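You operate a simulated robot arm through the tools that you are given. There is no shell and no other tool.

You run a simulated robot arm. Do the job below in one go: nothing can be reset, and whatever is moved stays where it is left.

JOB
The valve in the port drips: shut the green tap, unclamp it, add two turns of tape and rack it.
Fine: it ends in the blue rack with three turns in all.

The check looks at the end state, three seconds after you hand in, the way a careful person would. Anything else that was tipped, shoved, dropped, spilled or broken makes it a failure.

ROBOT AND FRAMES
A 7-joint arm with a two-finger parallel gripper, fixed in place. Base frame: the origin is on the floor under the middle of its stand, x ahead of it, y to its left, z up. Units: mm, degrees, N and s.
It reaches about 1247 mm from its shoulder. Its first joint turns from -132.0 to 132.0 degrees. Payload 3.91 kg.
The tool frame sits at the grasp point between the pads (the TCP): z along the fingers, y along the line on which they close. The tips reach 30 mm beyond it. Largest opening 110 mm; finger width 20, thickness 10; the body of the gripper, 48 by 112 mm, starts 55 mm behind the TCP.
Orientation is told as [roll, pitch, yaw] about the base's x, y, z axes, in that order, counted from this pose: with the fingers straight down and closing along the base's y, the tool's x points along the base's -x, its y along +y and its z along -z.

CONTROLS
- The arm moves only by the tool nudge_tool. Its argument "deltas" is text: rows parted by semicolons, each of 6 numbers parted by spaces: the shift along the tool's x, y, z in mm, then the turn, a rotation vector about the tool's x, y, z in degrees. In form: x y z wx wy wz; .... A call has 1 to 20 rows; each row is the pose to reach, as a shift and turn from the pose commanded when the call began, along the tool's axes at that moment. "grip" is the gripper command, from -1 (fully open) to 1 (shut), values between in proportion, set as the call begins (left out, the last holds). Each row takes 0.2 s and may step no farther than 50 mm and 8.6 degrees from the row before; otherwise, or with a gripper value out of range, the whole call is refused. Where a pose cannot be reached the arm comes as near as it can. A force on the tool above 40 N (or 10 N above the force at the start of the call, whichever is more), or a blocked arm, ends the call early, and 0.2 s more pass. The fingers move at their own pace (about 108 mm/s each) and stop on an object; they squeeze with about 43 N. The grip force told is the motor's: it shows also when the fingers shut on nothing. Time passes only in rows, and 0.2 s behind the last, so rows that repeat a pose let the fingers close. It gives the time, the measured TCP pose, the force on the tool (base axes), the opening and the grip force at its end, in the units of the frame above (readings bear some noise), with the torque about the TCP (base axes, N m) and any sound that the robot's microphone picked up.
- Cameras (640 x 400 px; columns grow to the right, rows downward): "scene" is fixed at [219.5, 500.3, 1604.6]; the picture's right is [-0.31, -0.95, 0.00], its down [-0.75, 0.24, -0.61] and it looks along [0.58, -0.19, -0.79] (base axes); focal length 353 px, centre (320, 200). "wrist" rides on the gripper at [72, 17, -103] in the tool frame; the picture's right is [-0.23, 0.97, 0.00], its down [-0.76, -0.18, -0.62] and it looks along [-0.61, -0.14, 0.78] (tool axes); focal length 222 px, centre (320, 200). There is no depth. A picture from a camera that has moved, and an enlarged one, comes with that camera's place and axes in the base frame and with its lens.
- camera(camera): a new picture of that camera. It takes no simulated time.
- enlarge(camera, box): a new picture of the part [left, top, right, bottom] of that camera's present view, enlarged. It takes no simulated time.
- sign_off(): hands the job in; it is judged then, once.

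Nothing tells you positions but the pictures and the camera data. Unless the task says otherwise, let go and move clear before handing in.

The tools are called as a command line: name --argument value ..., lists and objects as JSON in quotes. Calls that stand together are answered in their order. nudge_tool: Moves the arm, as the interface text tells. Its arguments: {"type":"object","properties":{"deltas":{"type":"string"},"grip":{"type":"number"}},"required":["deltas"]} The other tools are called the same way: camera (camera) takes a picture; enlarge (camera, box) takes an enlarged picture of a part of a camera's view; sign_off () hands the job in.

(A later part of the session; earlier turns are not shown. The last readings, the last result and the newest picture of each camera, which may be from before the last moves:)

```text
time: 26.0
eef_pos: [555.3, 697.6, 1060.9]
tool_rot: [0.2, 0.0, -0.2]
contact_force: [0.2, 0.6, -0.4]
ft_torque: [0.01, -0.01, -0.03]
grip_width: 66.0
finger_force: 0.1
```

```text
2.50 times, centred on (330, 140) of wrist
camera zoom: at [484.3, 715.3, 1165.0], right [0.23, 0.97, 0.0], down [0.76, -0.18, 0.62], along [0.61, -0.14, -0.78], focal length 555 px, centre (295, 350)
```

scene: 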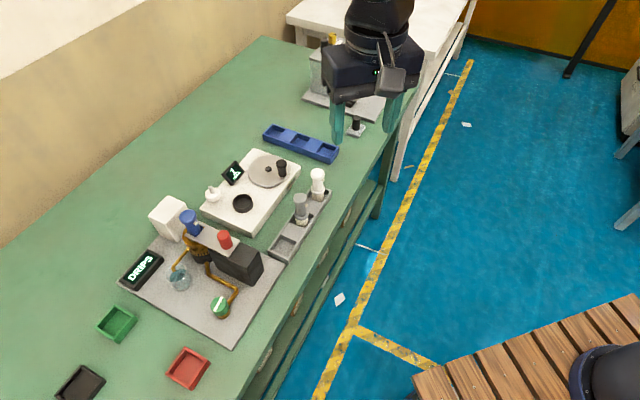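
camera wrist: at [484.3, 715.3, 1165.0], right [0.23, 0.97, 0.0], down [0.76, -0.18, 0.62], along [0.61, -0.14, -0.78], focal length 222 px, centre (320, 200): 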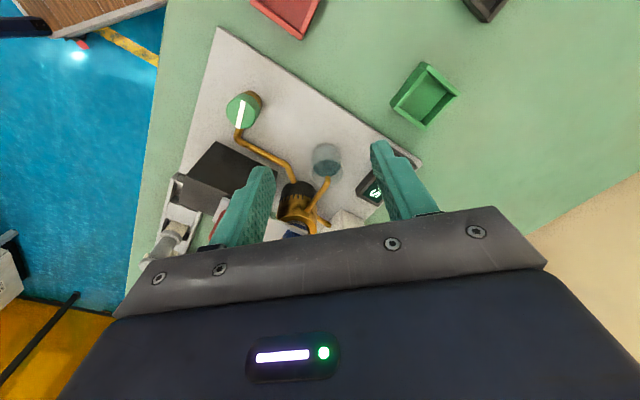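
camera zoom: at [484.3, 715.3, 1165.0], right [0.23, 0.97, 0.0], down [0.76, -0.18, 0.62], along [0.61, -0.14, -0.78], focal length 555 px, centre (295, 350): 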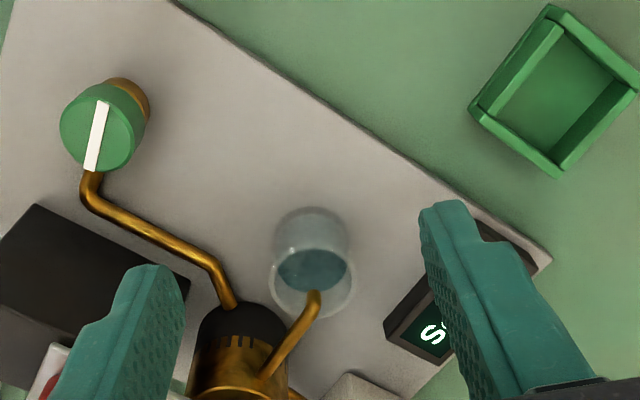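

nudge_tool --deltas "0 0 0 0 0 0"

enlarge --camera "wrist" --box '[290, 130, 370, 190]'

nudge_tool --deltas "0 0 0 0 0 0"

enlarge --camera "wrist" --box '[290, 130, 370, 190]'

nudge_tool --deltas "0 0 0 0 0 0"

enlarge --camera "wrist" --box '[290, 130, 370, 190]'

nudge_tool --deltas "0 0 0 0 0 0; 0 0 0 0 0 0"

enlarge --camera "wrist" --box '[290, 130, 370, 190]'

```text
time: 26.4
eef_pos: [557.1, 698.8, 1061.9]
tool_rot: [0.2, 0.0, -0.1]
contact_force: [0.3, -0.3, -0.3]
ft_torque: [0.0, 0.0, -0.03]
grip_width: 66.1
finger_force: 0.0
```

```text
6.67 times, centred on (330, 160) of wrist
camera zoom: at [484.4, 715.1, 1165.0], right [0.23, 0.97, 0.0], down [0.76, -0.18, 0.62], along [0.61, -0.14, -0.78], focal length 1481 px, centre (253, 467)
```

zoom: 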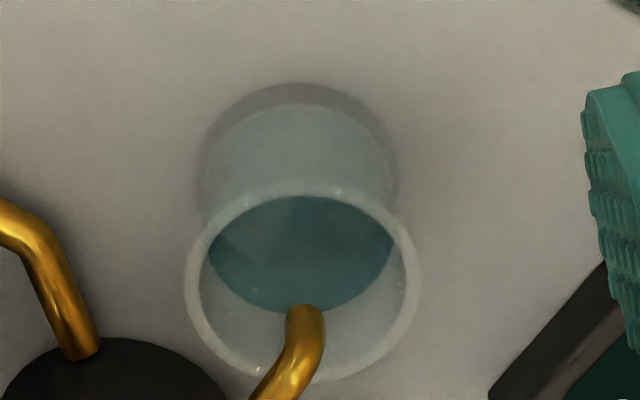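

```text
time: 26.8
eef_pos: [555.7, 699.1, 1061.5]
tool_rot: [0.1, 0.1, -0.1]
contact_force: [-0.9, 0.4, -0.1]
ft_torque: [-0.01, 0.01, 0.0]
grip_width: 66.2
finger_force: 0.0
```

```text
6.67 times, centred on (330, 160) of wrist
camera zoom: at [484.4, 715.1, 1165.1], right [0.23, 0.97, 0.0], down [0.76, -0.18, 0.62], along [0.61, -0.14, -0.78], focal length 1481 px, centre (253, 467)
```

zoom: 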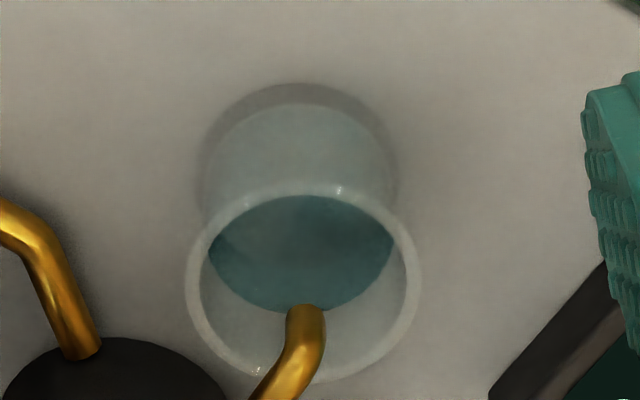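

```text
time: 27.2
eef_pos: [555.9, 697.5, 1061.5]
tool_rot: [0.2, 0.0, -0.2]
contact_force: [1.3, 0.2, 0.3]
ft_torque: [0.0, 0.0, -0.01]
grip_width: 66.1
finger_force: 0.0
```

```text
6.67 times, centred on (330, 160) of wrist
camera zoom: at [484.4, 715.1, 1165.1], right [0.23, 0.97, 0.0], down [0.76, -0.18, 0.62], along [0.61, -0.14, -0.78], focal length 1481 px, centre (253, 467)
```

zoom: 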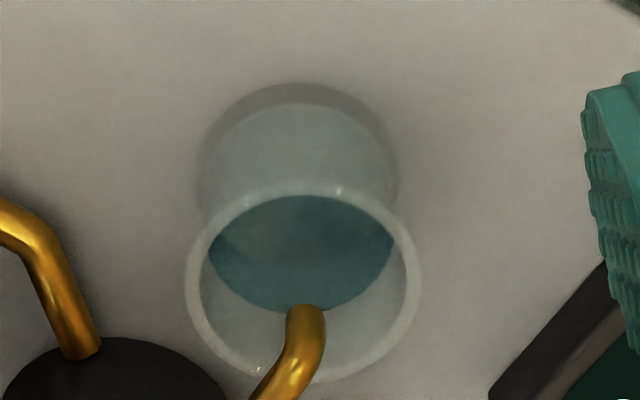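

```text
time: 27.8
eef_pos: [555.2, 699.5, 1062.0]
tool_rot: [0.1, -0.1, 0.0]
contact_force: [-0.5, -1.0, -0.4]
ft_torque: [-0.01, -0.02, -0.02]
grip_width: 66.1
finger_force: 0.2
```

```text
6.67 times, centred on (330, 160) of wrist
camera zoom: at [484.4, 715.1, 1165.1], right [0.23, 0.97, 0.0], down [0.76, -0.18, 0.62], along [0.61, -0.14, -0.78], focal length 1481 px, centre (253, 467)
```

zoom: 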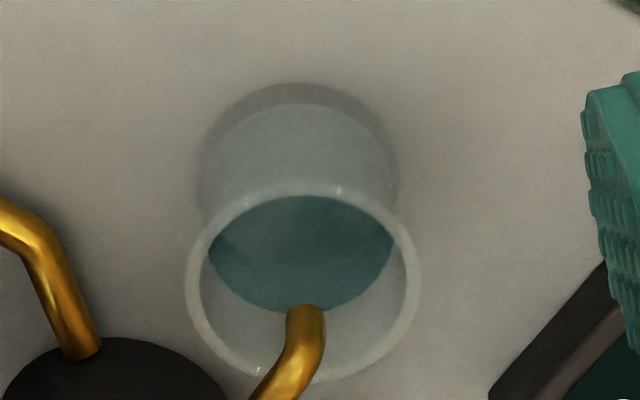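

Nothing drips and the water is still in every sample, so I take the tap as shut. Next I look closely at the clamp fork with the red knob.

nudge_tool --deltas "0 -20 -40 0 0 0; 0 -50 -60 0 0 0; 0 -83 -60 0 0 0; 0 -83 -60 0 0 0"

camera --camera "wrist"

enlarge --camera "wrist" --box '[240, 90, 400, 230]'

```text
time: 28.8
eef_pos: [555.4, 613.0, 1121.2]
tool_rot: [0.3, 0.1, -0.1]
contact_force: [0.5, -0.1, -0.2]
ft_torque: [0.0, -0.03, 0.01]
grip_width: 65.8
finger_force: 0.0
```

```text
taken
camera wrist: at [484.3, 628.7, 1224.9], right [0.23, 0.97, 0.0], down [0.76, -0.18, 0.62], along [0.61, -0.14, -0.78], focal length 222 px, centre (320, 200)
```

wrist: 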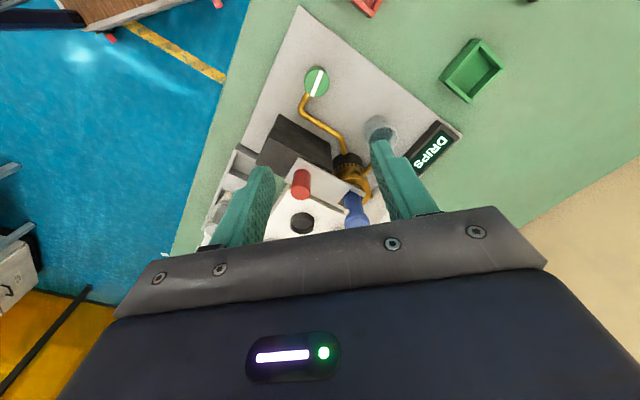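

```text
2.86 times, centred on (320, 160) of wrist
camera zoom: at [484.3, 628.7, 1224.9], right [0.23, 0.97, 0.0], down [0.76, -0.18, 0.62], along [0.61, -0.14, -0.78], focal length 635 px, centre (320, 314)
```

zoom: 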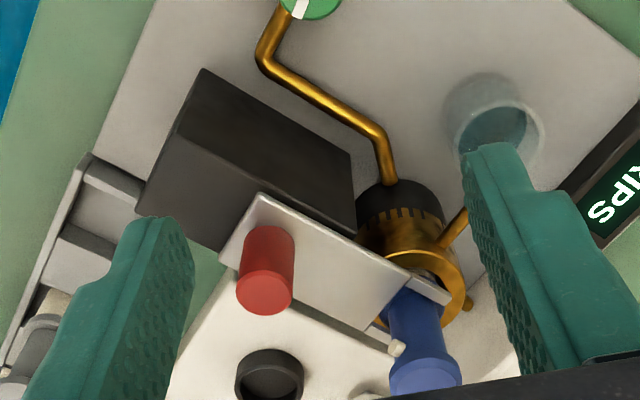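

The clamp is a forked plate on the black block, with the red knob (axis ≈ (642, 567), plate top z≈962, knob top z≈1001); it has about 40 mm of bare block to slide back on, away from the valve along the 225° direction. I'll turn the gripper to yaw +45° and go above the red knob.

nudge_tool --deltas "-15 -8 0 0 0 -7.5; -30 -16 0 0 0 -15; -45 -24 0 0 0 -22.5; -60 -32 0 0 0 -30; -75 -40 0 0 0 -37.5; -87 -46 0 0 0 -45; -87 -46 0 0 0 -45; -87 -46 30 0 0 -45; -87 -46 50 0 0 -45; -87 -46 50 0 0 -45"

camera --camera "wrist"

enlarge --camera "wrist" --box '[220, 60, 420, 220]'

```text
time: 31.0
eef_pos: [641.1, 567.1, 1071.4]
tool_rot: [0.1, -0.3, 44.9]
contact_force: [-0.2, -1.1, -0.5]
ft_torque: [0.0, 0.0, 0.0]
grip_width: 66.2
finger_force: 0.0
```

```text
taken
camera wrist: at [579.2, 528.1, 1174.2], right [-0.53, 0.85, 0.0], down [0.66, 0.41, 0.63], along [0.53, 0.33, -0.78], focal length 222 px, centre (320, 200)
```

wrist: 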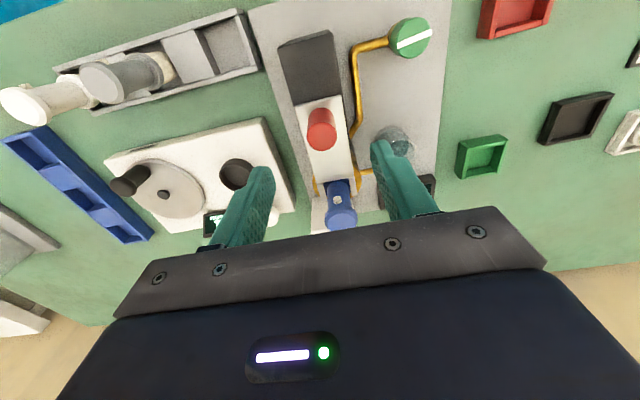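

```text
2.50 times, centred on (320, 140) of wrist
camera zoom: at [579.2, 528.1, 1174.2], right [-0.53, 0.85, 0.0], down [0.66, 0.41, 0.63], along [0.53, 0.33, -0.78], focal length 555 px, centre (320, 350)
```

zoom: 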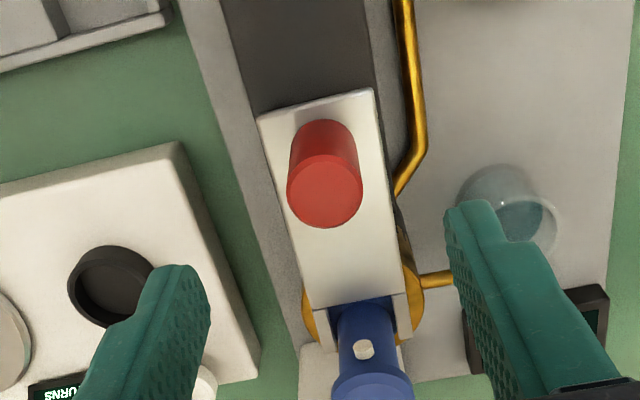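

The view shows the fork around the valve neck, the nub on the valve facing the red knob, and the gripper is centred over the red knob. I'll descend and grip the knob.

nudge_tool --deltas "0 0 25 0 0 0; 0 0 50 0 0 0; 0 0 65 0 0 0; 0 0 71 0 0 0; 0 0 71 0 0 0"

nudge_tool --deltas "0 0 0 0 0 0; 0 0 0 0 0 0; 0 0 0 0 0 0; 0 0 0 0 0 0" --grip 1

enlarge --camera "wrist" --box '[220, 80, 420, 240]'

```text
time: 32.2
eef_pos: [640.6, 566.7, 1000.0]
tool_rot: [0.0, -0.2, 44.9]
contact_force: [-0.3, -0.5, 0.5]
ft_torque: [0.0, 0.04, 0.0]
grip_width: 66.1
finger_force: 0.1
```

```text
time: 33.2
eef_pos: [639.3, 568.8, 998.5]
tool_rot: [0.1, 0.0, 45.0]
contact_force: [-10.9, 12.5, -2.7]
ft_torque: [-0.06, -0.81, 0.07]
grip_width: 24.4
finger_force: 45.4
```

```text
2.50 times, centred on (320, 160) of wrist
camera zoom: at [577.5, 529.1, 1102.8], right [-0.53, 0.85, 0.0], down [0.66, 0.41, 0.62], along [0.53, 0.33, -0.78], focal length 555 px, centre (320, 300)
```

zoom: 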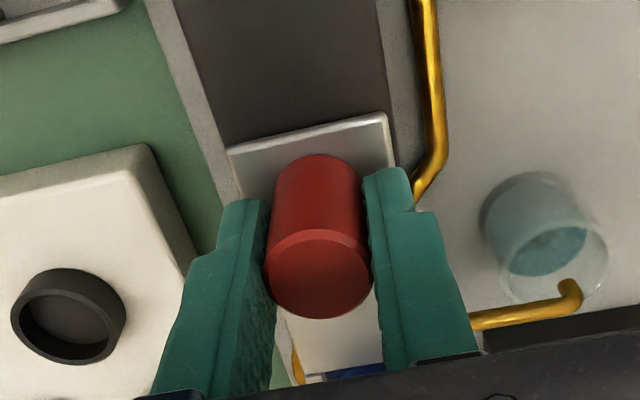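

Gripped the red knob (24.4 mm). I'll relieve the sideways offset and pull gently along tool +x (away from the valve) to test whether it slides.

nudge_tool --deltas "0 1.5 0 0 0 0; 3 1.5 0 0 0 0; 6 1.5 0 0 0 0; 9 1.5 0 0 0 0; 9 1.5 0 0 0 0"

enlarge --camera "wrist" --box '[220, 80, 420, 240]'

```text
time: 34.4
eef_pos: [631.9, 562.9, 999.6]
tool_rot: [0.2, -0.1, 44.8]
contact_force: [-8.4, 8.1, -15.5]
ft_torque: [-0.11, -0.96, 0.03]
grip_width: 24.7
finger_force: 44.8
```

```text
2.50 times, centred on (320, 160) of wrist
camera zoom: at [570.9, 522.8, 1102.9], right [-0.53, 0.85, 0.0], down [0.66, 0.41, 0.62], along [0.53, 0.33, -0.78], focal length 555 px, centre (320, 300)
```

zoom: 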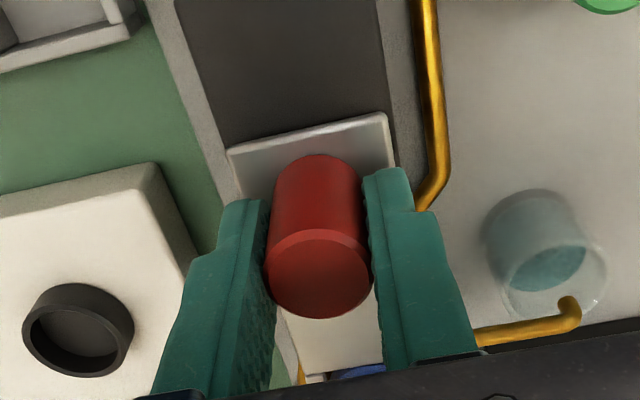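

The plate slides with the knob. I'll keep pulling back until it reaches its end.

nudge_tool --deltas "4 0 0.5 0 0 0; 8 0 0.5 0 0 0; 12 0 0.5 0 0 0; 16 0 0.5 0 0 0; 20 0 0.5 0 0 0; 20 0 0.5 0 0 0"

nudge_tool --deltas "3 0 0 0 0 0; 6 0 0 0 0 0; 9 0 0 0 0 0; 12 0 0 0 0 0; 12 0 0 0 0 0"

camera --camera "wrist"

enlarge --camera "scene" --box '[110, 190, 300, 340]'

```text
time: 35.8
eef_pos: [619.4, 548.5, 1000.2]
tool_rot: [0.1, -0.1, 45.0]
contact_force: [-9.7, 10.3, -16.8]
ft_torque: [0.23, -1.22, 0.11]
grip_width: 25.0
finger_force: 45.5
```

```text
time: 37.0
eef_pos: [611.3, 539.0, 999.3]
tool_rot: [0.1, -0.3, 44.9]
contact_force: [-7.9, 7.6, -9.8]
ft_torque: [-0.32, -0.63, -0.1]
grip_width: 24.9
finger_force: 45.0
```

```text
taken
camera wrist: at [548.7, 500.6, 1102.9], right [-0.53, 0.85, 0.0], down [0.66, 0.41, 0.63], along [0.53, 0.33, -0.78], focal length 222 px, centre (320, 200)
```

wrist: 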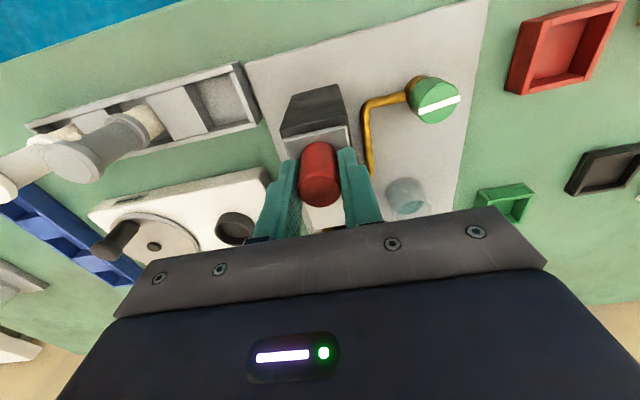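

```text
2.67 times, centred on (205, 265) of scene
camera zoom: at [219.5, 500.3, 1604.6], right [-0.31, -0.95, 0.0], down [-0.75, 0.24, -0.61], along [0.58, -0.19, -0.79], focal length 942 px, centre (627, 27)
```

zoom: 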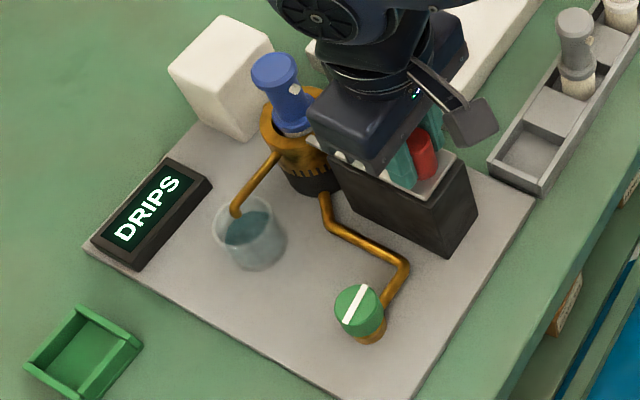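

The fork has slid back about 41 mm and clears the valve, with no water coming out. I'll let go of the red knob and rise.

nudge_tool --deltas "0 0 0 0 0 0; 0 0 0 0 0 0; 0 0 0 0 0 0" --grip -0.2

nudge_tool --deltas "0 0 -40 0 0 0; 0 0 -80 0 0 0; 0 0 -120 0 0 0; 0 0 -120 0 0 0"

camera --camera "wrist"

enlarge --camera "wrist" --box '[220, 60, 420, 220]'

enlarge --camera "scene" --box '[110, 190, 300, 340]'

```text
time: 37.8
eef_pos: [610.8, 539.3, 1000.1]
tool_rot: [0.2, -0.2, 44.9]
contact_force: [-0.7, -1.0, 0.5]
ft_torque: [0.0, 0.01, 0.03]
grip_width: 66.0
finger_force: 0.0
```

```text
time: 38.8
eef_pos: [610.8, 537.6, 1120.3]
tool_rot: [0.2, -0.1, 45.0]
contact_force: [-0.6, -0.1, 0.4]
ft_torque: [0.0, 0.02, 0.03]
grip_width: 65.9
finger_force: 0.0
```

```text
taken
camera wrist: at [549.1, 498.5, 1223.1], right [-0.53, 0.85, 0.0], down [0.66, 0.41, 0.62], along [0.53, 0.33, -0.78], focal length 222 px, centre (320, 200)
```

wrist: 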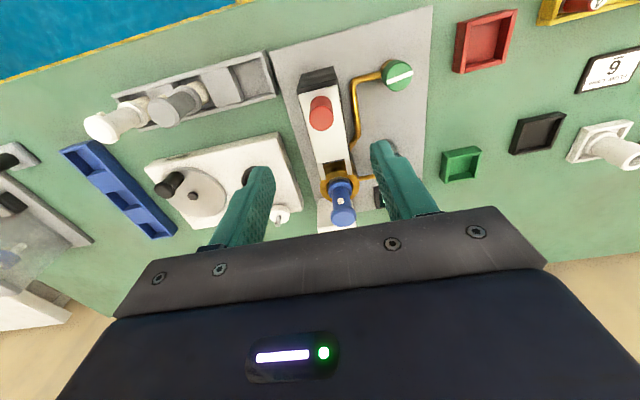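

```text
2.50 times, centred on (320, 140) of wrist
camera zoom: at [549.1, 498.5, 1223.1], right [-0.53, 0.85, 0.0], down [0.66, 0.41, 0.62], along [0.53, 0.33, -0.78], focal length 555 px, centre (320, 350)
```

zoom: 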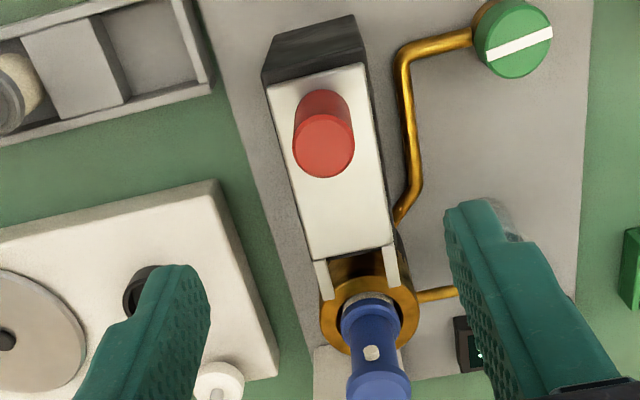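

```text
2.67 times, centred on (205, 265) of scene
camera zoom: at [219.5, 500.3, 1604.6], right [-0.31, -0.95, 0.0], down [-0.75, 0.24, -0.61], along [0.58, -0.19, -0.79], focal length 942 px, centre (627, 27)
```

zoom: 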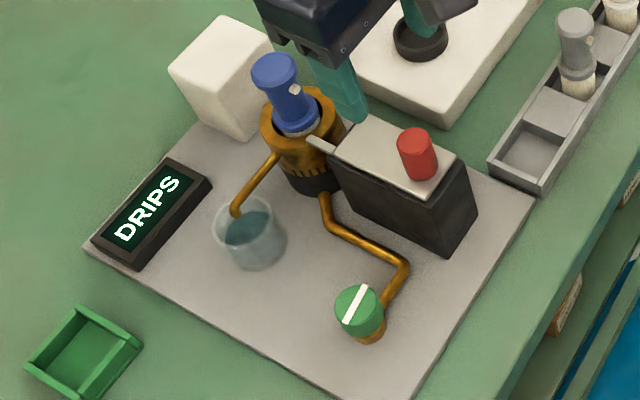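

The clamp is open and the valve stands free in the gold port, nub facing 225°, top near (703, 631, 1006). I'll hover over the valve at yaw 45° so the fingers straddle it clear of the nub.

nudge_tool --deltas "-40 0 0 0 0 0; -80 0 0 0 0 0; -131 0.7 0 0 0 0; -131 0.7 20 0 0 0; -131 0.7 20 0 0 0"

camera --camera "wrist"

```text
refused: row 3 steps farther than a row can; nothing moved
```

```text
taken
camera wrist: at [549.1, 498.5, 1223.1], right [-0.53, 0.85, 0.0], down [0.66, 0.41, 0.62], along [0.53, 0.33, -0.78], focal length 222 px, centre (320, 200)
```

wrist: 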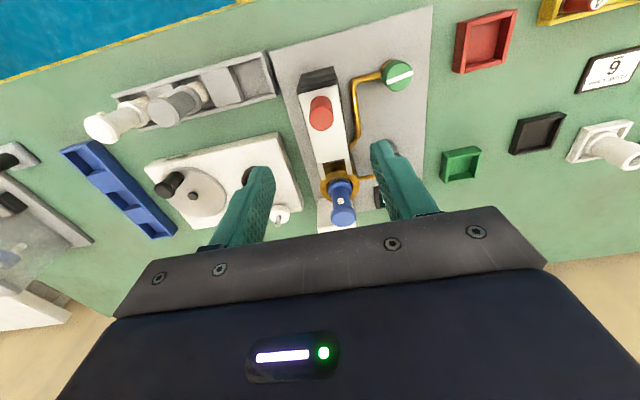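

One step was too long, so the call was refused; I'll send the same move with shorter rows.

nudge_tool --deltas "-35 0 0 0 0 0; -70 0 0 0 0 0; -105 0.5 0 0 0 0; -131 0.7 0 0 0 0; -131 0.7 20 0 0 0; -131 0.7 20 0 0 0"

camera --camera "wrist"

enlarge --camera "wrist" --box '[220, 80, 420, 240]'

enlarge --camera "scene" --box '[110, 190, 300, 340]'

```text
time: 40.2
eef_pos: [702.1, 632.0, 1099.6]
tool_rot: [0.1, -0.2, 45.0]
contact_force: [0.3, 0.0, 0.3]
ft_torque: [0.03, 0.02, 0.02]
grip_width: 66.2
finger_force: 0.1
```

```text
taken
camera wrist: at [639.8, 593.5, 1202.6], right [-0.53, 0.85, 0.0], down [0.66, 0.41, 0.62], along [0.53, 0.33, -0.78], focal length 222 px, centre (320, 200)
```

wrist: 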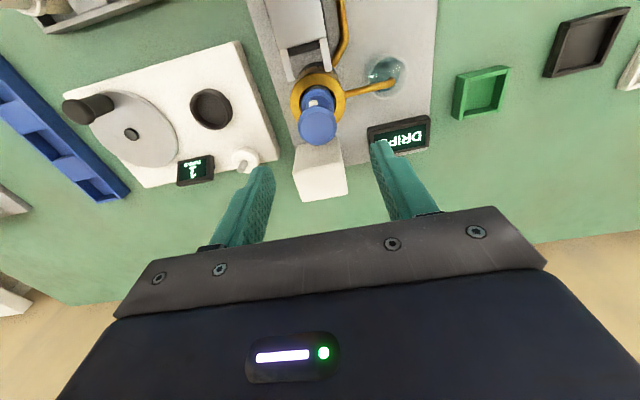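

```text
2.50 times, centred on (320, 160) of wrist
camera zoom: at [639.8, 593.5, 1202.6], right [-0.53, 0.85, 0.0], down [0.66, 0.41, 0.62], along [0.53, 0.33, -0.78], focal length 555 px, centre (320, 300)
```

zoom: 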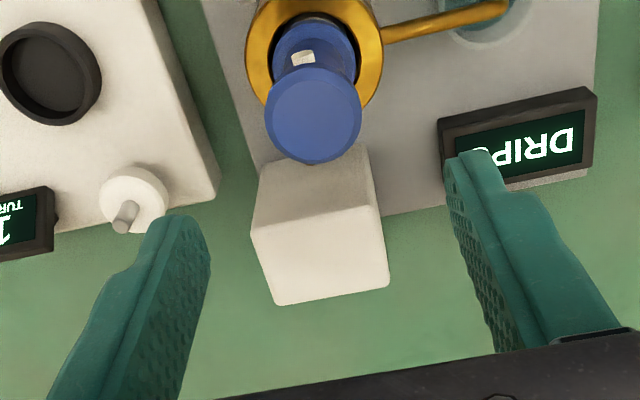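

```text
2.67 times, centred on (205, 265) of scene
camera zoom: at [219.5, 500.3, 1604.6], right [-0.31, -0.95, 0.0], down [-0.75, 0.24, -0.61], along [0.58, -0.19, -0.79], focal length 942 px, centre (627, 27)
```

zoom: 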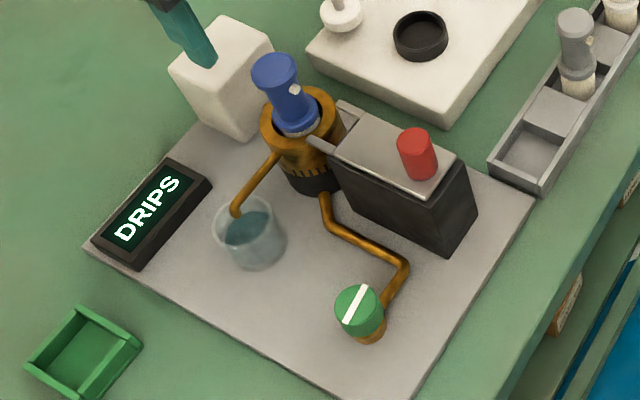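

The valve cap is nearly centred beneath the gripper. I'll quickly check the beaker again for drips from here.

enlarge --camera "wrist" --box '[340, 40, 440, 110]'

enlarge --camera "wrist" --box '[270, 60, 370, 140]'

enlarge --camera "wrist" --box '[60, 50, 280, 200]'

```text
5.71 times, centred on (390, 75) of wrist
camera zoom: at [639.8, 593.5, 1202.6], right [-0.53, 0.85, 0.0], down [0.66, 0.41, 0.62], along [0.53, 0.33, -0.78], focal length 1269 px, centre (-80, 914)
```

zoom: 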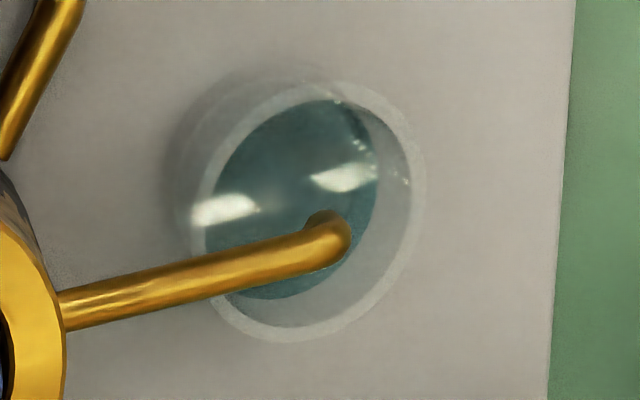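

```text
5.00 times, centred on (320, 100) of wrist
camera zoom: at [639.8, 593.5, 1202.6], right [-0.53, 0.85, 0.0], down [0.66, 0.41, 0.62], along [0.53, 0.33, -0.78], focal length 1111 px, centre (320, 700)
```

zoom: 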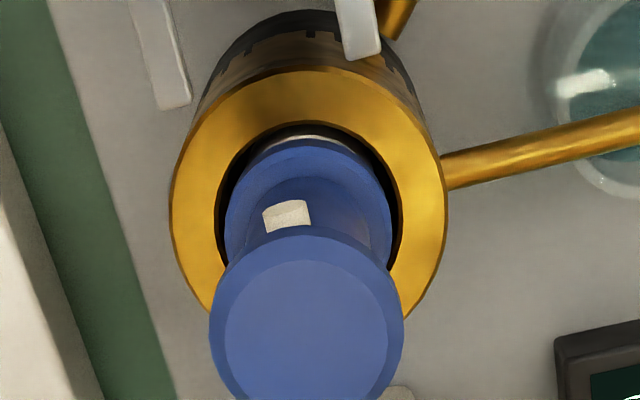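

```text
2.67 times, centred on (170, 125) of wrist
camera zoom: at [639.8, 593.5, 1202.6], right [-0.53, 0.85, 0.0], down [0.66, 0.41, 0.62], along [0.53, 0.33, -0.78], focal length 592 px, centre (720, 400)
```

zoom: 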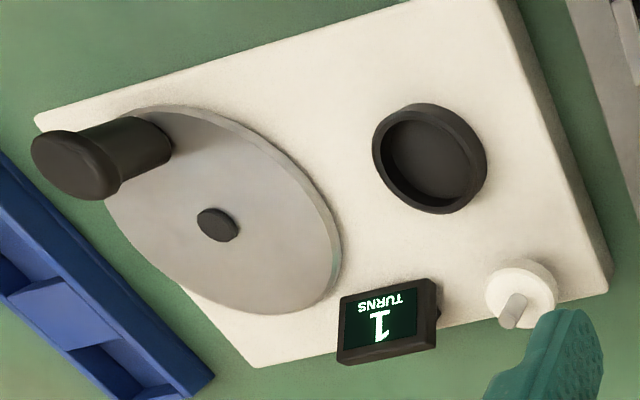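

The spout is dry; the valve cap, nub, and collar are clear. I'll descend so the fingertips stay just above the gold port and close on the cap.

nudge_tool --deltas "1 -1.5 30 0 0 0; 1 -1.5 60 0 0 0; 1 -1.5 85 0 0 0; 1 -1.5 98 0 0 0; 1 -1.5 105 0 0 0; 1 -1.5 105 0 0 0"

enlarge --camera "wrist" --box '[220, 80, 420, 240]'

enlarge --camera "scene" --box '[110, 170, 270, 300]'

```text
time: 41.6
eef_pos: [702.4, 631.1, 995.0]
tool_rot: [0.1, -0.1, 44.9]
contact_force: [0.3, 0.0, 0.8]
ft_torque: [0.03, -0.04, 0.0]
grip_width: 65.9
finger_force: 0.1
```

```text
2.50 times, centred on (320, 160) of wrist
camera zoom: at [640.2, 591.4, 1098.5], right [-0.53, 0.85, 0.0], down [0.66, 0.41, 0.63], along [0.53, 0.33, -0.78], focal length 555 px, centre (320, 300)
```

zoom: 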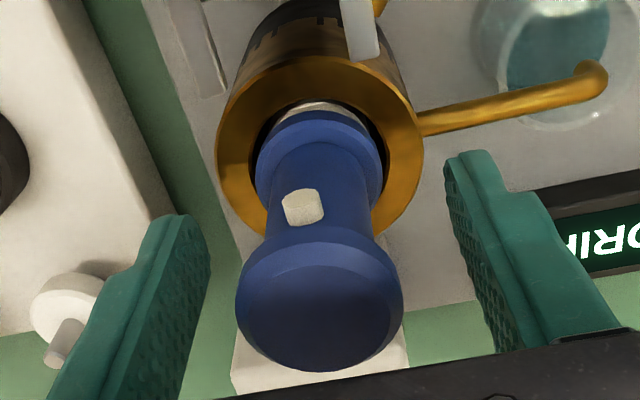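

```text
3.08 times, centred on (190, 235) of scene
camera zoom: at [219.5, 500.3, 1604.6], right [-0.31, -0.95, 0.0], down [-0.75, 0.24, -0.61], along [0.58, -0.19, -0.79], focal length 1087 px, centre (720, 92)
```

zoom: 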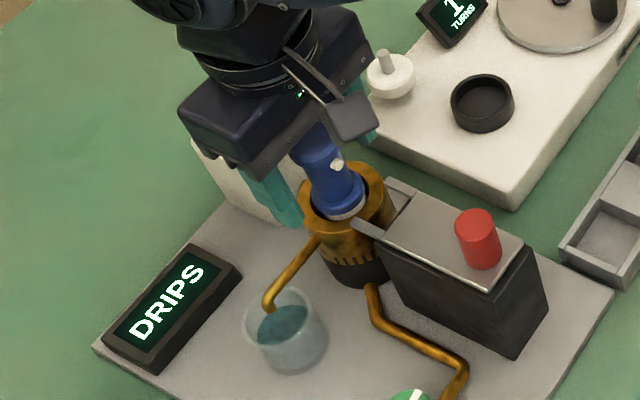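

Alignment is good. Closing on the valve cap now.

nudge_tool --deltas "0 0 0 0 0 0; 0 0 0 0 0 0; 0 0 0 0 0 0; 0 0 0 0 0 0" --grip 1

enlarge --camera "wrist" --box '[220, 80, 420, 240]'

```text
time: 42.6
eef_pos: [702.4, 631.4, 995.6]
tool_rot: [0.1, -0.1, 45.0]
contact_force: [-1.1, 1.3, -0.1]
ft_torque: [0.02, 0.02, -0.04]
grip_width: 33.3
finger_force: 43.2
```

```text
2.50 times, centred on (320, 160) of wrist
camera zoom: at [640.2, 591.4, 1098.5], right [-0.53, 0.85, 0.0], down [0.66, 0.41, 0.62], along [0.53, 0.33, -0.78], focal length 555 px, centre (320, 300)
```

zoom: 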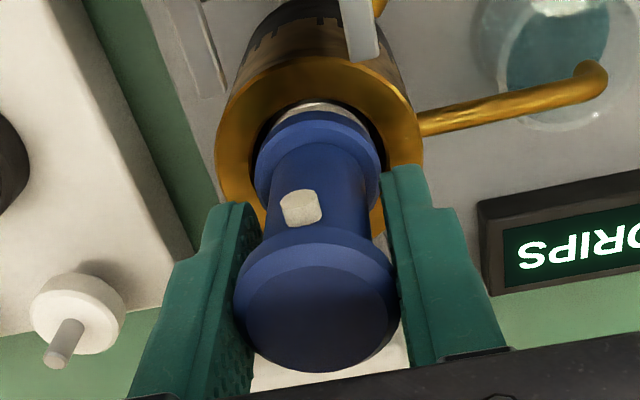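

The cap is gripped (33.3 mm) with almost no side load. I'll lift slowly and watch the force and the port.

nudge_tool --deltas "0 0 -3 0 0 0; 0 0 -6 0 0 0; 0 0 -9 0 0 0; 0 0 -9 0 0 0"

enlarge --camera "wrist" --box '[220, 80, 420, 240]'

enlarge --camera "scene" --box '[110, 170, 270, 300]'

```text
time: 43.6
eef_pos: [701.9, 630.8, 1004.1]
tool_rot: [0.0, -0.1, 45.0]
contact_force: [0.3, -0.4, -2.2]
ft_torque: [-0.01, -0.01, 0.01]
grip_width: 33.3
finger_force: 43.0
```

```text
2.50 times, centred on (320, 160) of wrist
camera zoom: at [640.6, 591.6, 1107.5], right [-0.53, 0.85, 0.0], down [0.66, 0.41, 0.62], along [0.53, 0.33, -0.78], focal length 555 px, centre (320, 300)
```

zoom: 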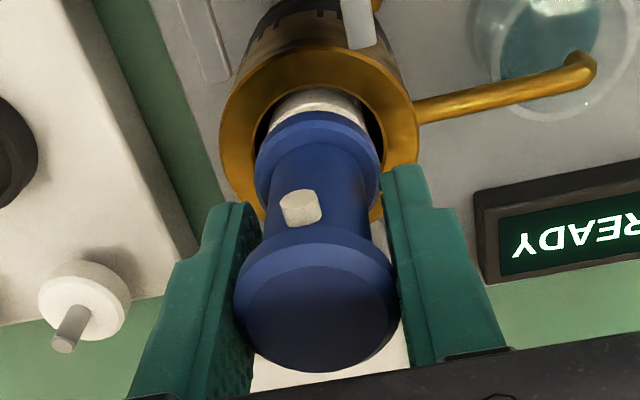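

```text
3.08 times, centred on (190, 235) of scene
camera zoom: at [219.5, 500.3, 1604.6], right [-0.31, -0.95, 0.0], down [-0.75, 0.24, -0.61], along [0.58, -0.19, -0.79], focal length 1087 px, centre (720, 92)
```

zoom: 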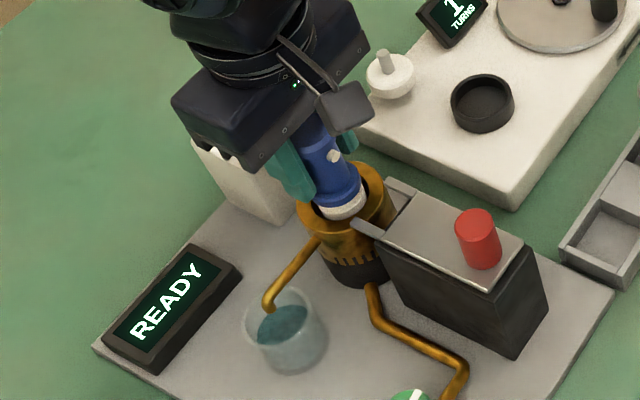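

The rig display changed to READY and the valve lifts freely, so the tap is shut and nothing spilled. I'll lift it fully out of the port.

nudge_tool --deltas "0 0 -15 0 0 0; 0 0 -30 0 0 0; 0 0 -50 0 0 0; 0 0 -75 0 0 0; 0 0 -100 0 0 0; 0 0 -100 0 0 0"

camera --camera "scene"

enlarge --camera "scene" --box '[110, 150, 310, 300]'

camera --camera "wrist"

enlarge --camera "wrist" --box '[220, 80, 420, 240]'

```text
time: 45.0
eef_pos: [704.8, 631.1, 1104.7]
tool_rot: [0.1, -0.1, 44.9]
contact_force: [-0.2, -0.1, -0.9]
ft_torque: [0.0, 0.0, -0.04]
grip_width: 33.3
finger_force: 42.6
```

```text
taken
```

scene: 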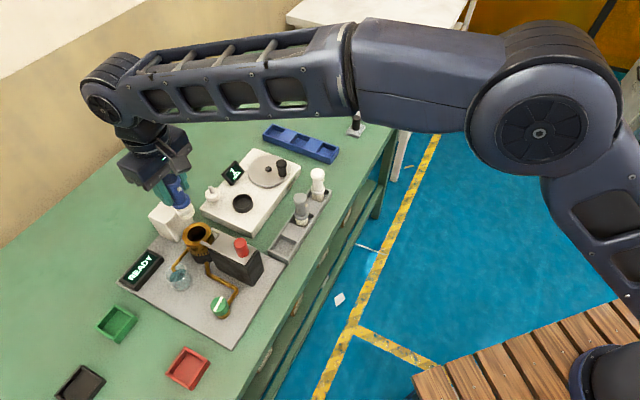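

```text
2.67 times, centred on (210, 225) of scene
camera zoom: at [219.5, 500.3, 1604.6], right [-0.31, -0.95, 0.0], down [-0.75, 0.24, -0.61], along [0.58, -0.19, -0.79], focal length 942 px, centre (613, 133)
```

zoom: 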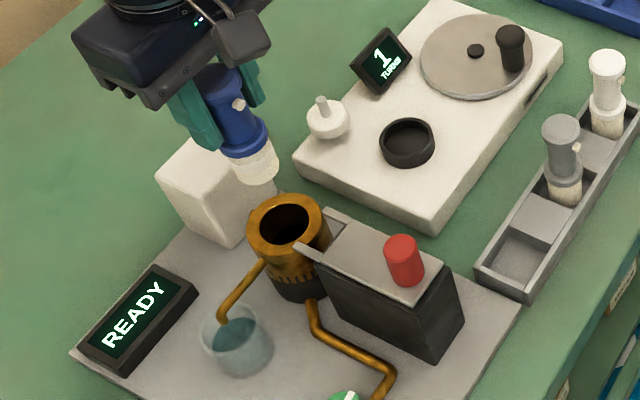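

```text
taken
camera wrist: at [642.0, 590.7, 1206.9], right [-0.53, 0.85, 0.0], down [0.66, 0.41, 0.62], along [0.53, 0.33, -0.78], focal length 222 px, centre (320, 200)
```

wrist: 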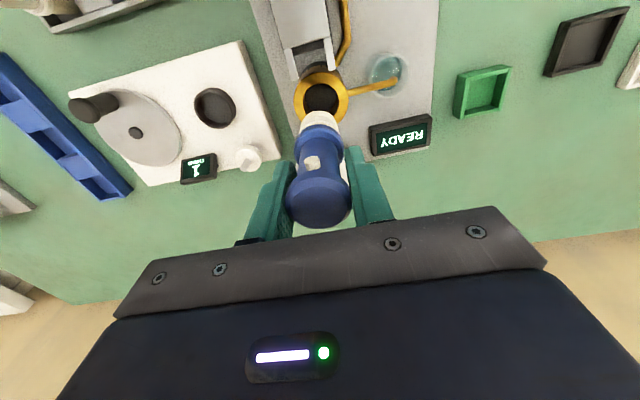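

```text
2.50 times, centred on (320, 160) of wrist
camera zoom: at [642.0, 590.7, 1206.9], right [-0.53, 0.85, 0.0], down [0.66, 0.41, 0.62], along [0.53, 0.33, -0.78], focal length 555 px, centre (320, 300)
```

zoom: 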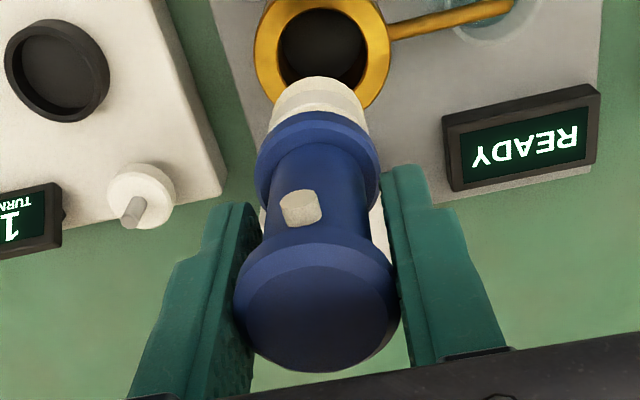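

The blue valve is out: cap, body, collar and a white taped end. I locate the taping cup's rim at about (788, 518, 904), the crank hub at about (885, 431) and the crank knob at about (852, 400). I'll carry the valve over the cup.

nudge_tool --deltas "5 -35 0 0 0 0; 10 -70 0 0 0 0; 15 -105 0 0 0 0; 20 -139 0 0 0 0; 20 -139 0 0 0 0; 20 -139 40 0 0 0; 20 -139 40 0 0 0"

camera --camera "wrist"

enlarge --camera "wrist" --box '[220, 50, 420, 210]'

enlarge --camera "scene" --box '[180, 110, 340, 240]'

```text
time: 46.6
eef_pos: [785.1, 518.7, 1064.7]
tool_rot: [0.1, -0.3, 44.9]
contact_force: [-0.2, -0.3, -1.2]
ft_torque: [0.02, 0.01, 0.0]
grip_width: 33.1
finger_force: 42.8
```

```text
taken
camera wrist: at [724.7, 478.9, 1167.5], right [-0.53, 0.85, 0.0], down [0.66, 0.41, 0.63], along [0.53, 0.33, -0.78], focal length 222 px, centre (320, 200)
```

wrist: 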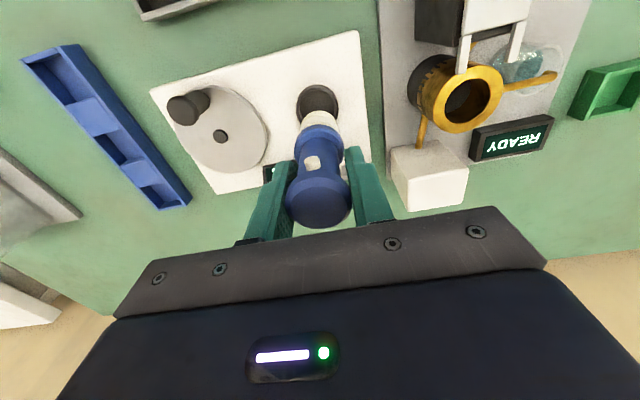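

```text
2.50 times, centred on (320, 130) of wrist
camera zoom: at [724.7, 478.9, 1167.5], right [-0.53, 0.85, 0.0], down [0.66, 0.41, 0.63], along [0.53, 0.33, -0.78], focal length 555 px, centre (320, 375)
```

zoom: 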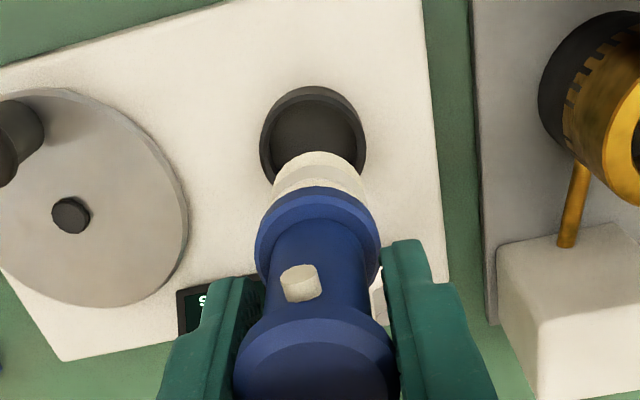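

```text
3.08 times, centred on (260, 175) of scene
camera zoom: at [219.5, 500.3, 1604.6], right [-0.31, -0.95, 0.0], down [-0.75, 0.24, -0.61], along [0.58, -0.19, -0.79], focal length 1087 px, centre (505, 277)
```

zoom: 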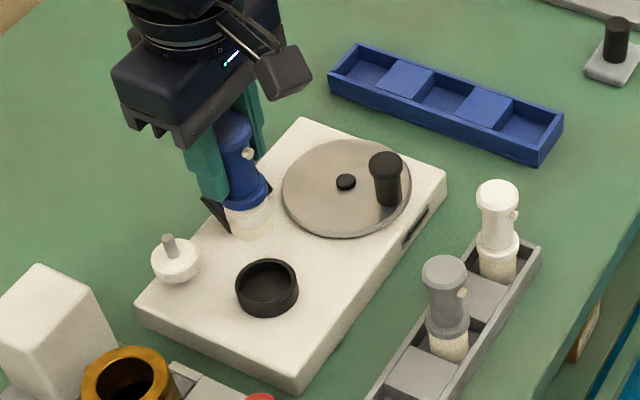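

The cup is nearly under the valve; refined cup centre ≈ (789, 516). I'll nudge the alignment and lower in stages, feeling for contact.

nudge_tool --deltas "0.3 -2.3 0 0 0 0; 0.3 -2.3 20 0 0 0; 0.3 -2.3 40 0 0 0; 0.3 -2.3 52 0 0 0; 0.3 -2.3 52 0 0 0"

enlarge --camera "wrist" --box '[220, 50, 420, 210]'

enlarge --camera "scene" --box '[180, 130, 320, 240]'

```text
time: 47.8
eef_pos: [789.2, 516.6, 1012.5]
tool_rot: [0.1, -0.2, 44.9]
contact_force: [0.3, -0.2, -1.3]
ft_torque: [-0.02, 0.01, 0.01]
grip_width: 33.1
finger_force: 42.9
```

```text
2.50 times, centred on (320, 130) of wrist
camera zoom: at [726.8, 476.6, 1115.6], right [-0.53, 0.85, 0.0], down [0.66, 0.41, 0.62], along [0.53, 0.33, -0.78], focal length 555 px, centre (320, 375)
```

zoom: 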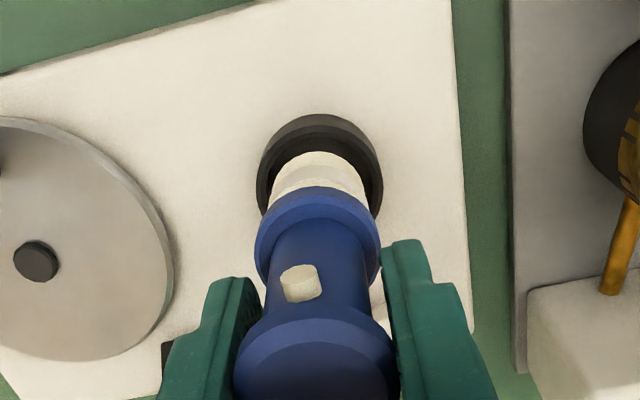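

```text
3.64 times, centred on (250, 185) of scene
camera zoom: at [219.5, 500.3, 1604.6], right [-0.31, -0.95, 0.0], down [-0.75, 0.24, -0.61], along [0.58, -0.19, -0.79], focal length 1284 px, centre (574, 254)
```

zoom: 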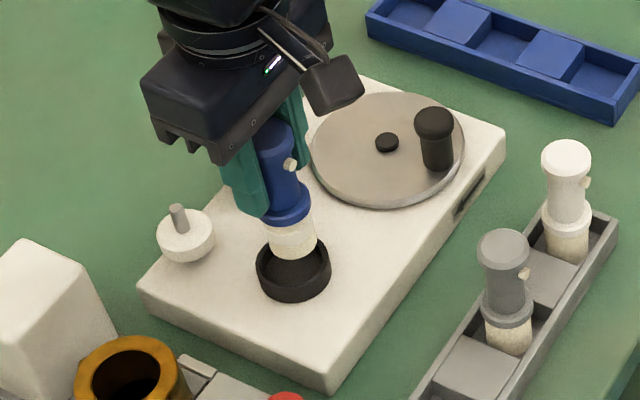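

Aligned with the cup. Lowering further in small steps.

nudge_tool --deltas "0 0 5 0 0 0; 0 0 10 0 0 0; 0 0 14 0 0 0; 0 0 14 0 0 0"

enlarge --camera "wrist" --box '[220, 50, 420, 210]'

enlarge --camera "scene" --box '[180, 130, 320, 240]'

```text
time: 48.8
eef_pos: [788.6, 516.9, 997.3]
tool_rot: [0.1, -0.1, 44.8]
contact_force: [-0.4, -0.1, -1.8]
ft_torque: [-0.01, 0.02, 0.03]
grip_width: 33.4
finger_force: 42.7
```

```text
2.50 times, centred on (320, 130) of wrist
camera zoom: at [726.7, 476.9, 1100.7], right [-0.53, 0.85, 0.0], down [0.66, 0.41, 0.63], along [0.53, 0.33, -0.78], focal length 555 px, centre (320, 375)
```

zoom: 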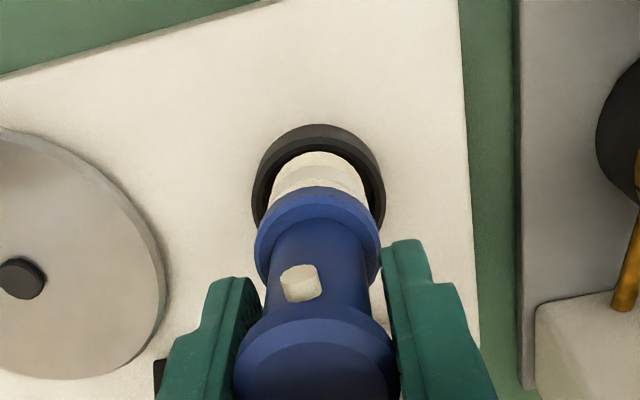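

```text
3.64 times, centred on (250, 185) of scene
camera zoom: at [219.5, 500.3, 1604.6], right [-0.31, -0.95, 0.0], down [-0.75, 0.24, -0.61], along [0.58, -0.19, -0.79], focal length 1284 px, centre (574, 254)
```

zoom: 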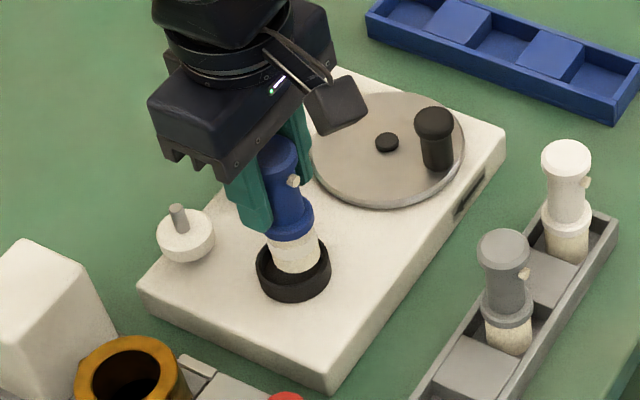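

nudge_tool --deltas "0 0 3 0 0 0; 0 0 6 0 0 0; 0 0 6 0 0 0"

nudge_tool --deltas "0 0 2 0 0 0; 0 0 4 0 0 0; 0 0 4 0 0 0"

enlarge --camera "wrist" --box '[220, 50, 420, 210]'

enlarge --camera "scene" --box '[180, 130, 320, 240]'

```text
time: 49.6
eef_pos: [788.6, 517.5, 990.8]
tool_rot: [0.1, -0.1, 44.9]
contact_force: [0.4, -0.5, -1.7]
ft_torque: [-0.02, 0.01, -0.02]
grip_width: 32.9
finger_force: 43.2
```

```text
time: 50.4
eef_pos: [789.4, 516.7, 988.4]
tool_rot: [0.1, -0.2, 44.9]
contact_force: [-0.5, -0.7, -1.6]
ft_torque: [-0.01, -0.02, 0.02]
grip_width: 33.0
finger_force: 43.0
```

```text
2.50 times, centred on (320, 130) of wrist
camera zoom: at [727.1, 477.0, 1091.0], right [-0.53, 0.85, 0.0], down [0.66, 0.41, 0.62], along [0.53, 0.33, -0.78], focal length 555 px, centre (320, 375)
```

zoom: 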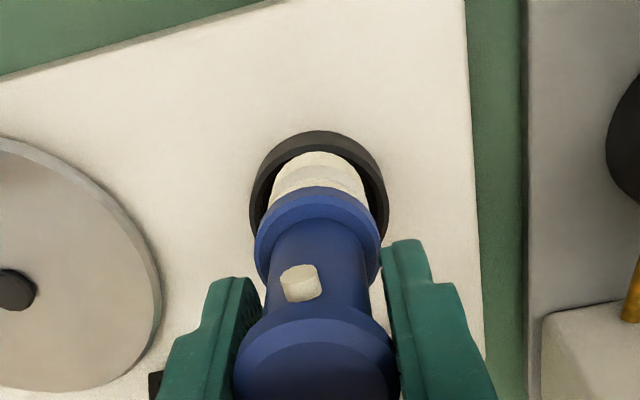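

```text
3.64 times, centred on (250, 185) of scene
camera zoom: at [219.5, 500.3, 1604.6], right [-0.31, -0.95, 0.0], down [-0.75, 0.24, -0.61], along [0.58, -0.19, -0.79], focal length 1284 px, centre (574, 254)
```

zoom: 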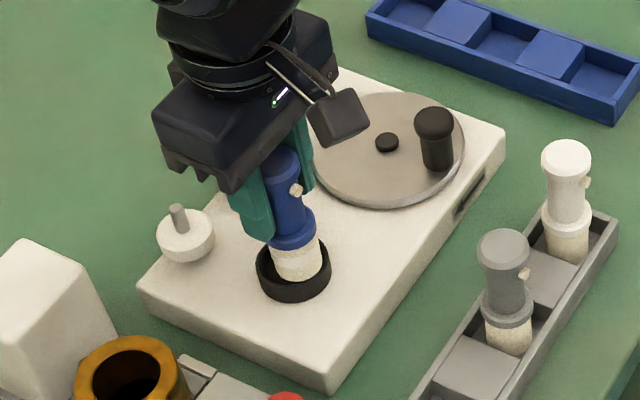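

Still no contact, and the valve looks slightly off-centre toward the camera; I'll shift 1.5 mm and keep lowering gently.

nudge_tool --deltas "-1.5 -0.3 0 0 0 0; -1.5 -0.3 2 0 0 0; -1.5 -0.3 4 0 0 0; -1.5 -0.3 4 0 0 0"

nudge_tool --deltas "0 0 1 0 0 0; 0 0 2 0 0 0; 0 0 2 0 0 0"

enlarge --camera "scene" --box '[220, 170, 280, 220]'

enlarge --camera "wrist" --box '[270, 90, 370, 160]'

```text
time: 51.4
eef_pos: [789.1, 517.8, 983.6]
tool_rot: [0.1, -0.1, 44.9]
contact_force: [0.1, 0.1, -1.3]
ft_torque: [0.0, 0.01, -0.01]
grip_width: 32.9
finger_force: 42.8
```

```text
time: 52.2
eef_pos: [789.8, 517.6, 982.0]
tool_rot: [0.0, -0.2, 45.0]
contact_force: [1.3, 2.7, 0.3]
ft_torque: [0.15, -0.13, -0.03]
grip_width: 33.3
finger_force: 42.8
```

```text
8.00 times, centred on (250, 195) of scene
camera zoom: at [219.5, 500.3, 1604.6], right [-0.31, -0.95, 0.0], down [-0.75, 0.24, -0.61], along [0.58, -0.19, -0.79], focal length 2826 px, centre (880, 240)
```

zoom: 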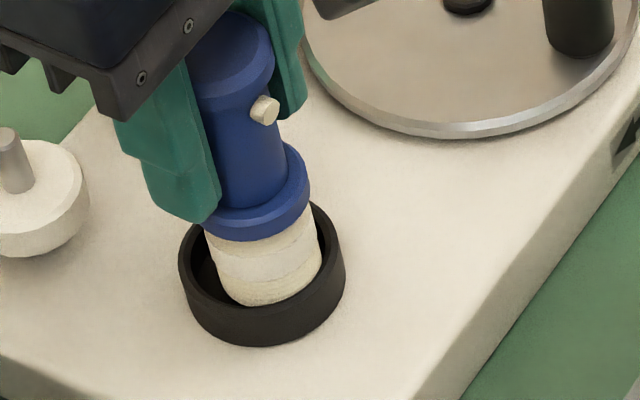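

```text
5.71 times, centred on (320, 125) of wrist
camera zoom: at [728.1, 478.4, 1085.3], right [-0.53, 0.85, 0.0], down [0.66, 0.41, 0.63], along [0.53, 0.33, -0.78], focal length 1269 px, centre (320, 629)
```

zoom: 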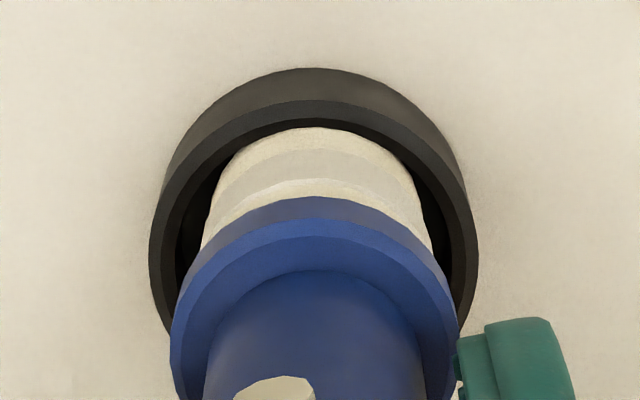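

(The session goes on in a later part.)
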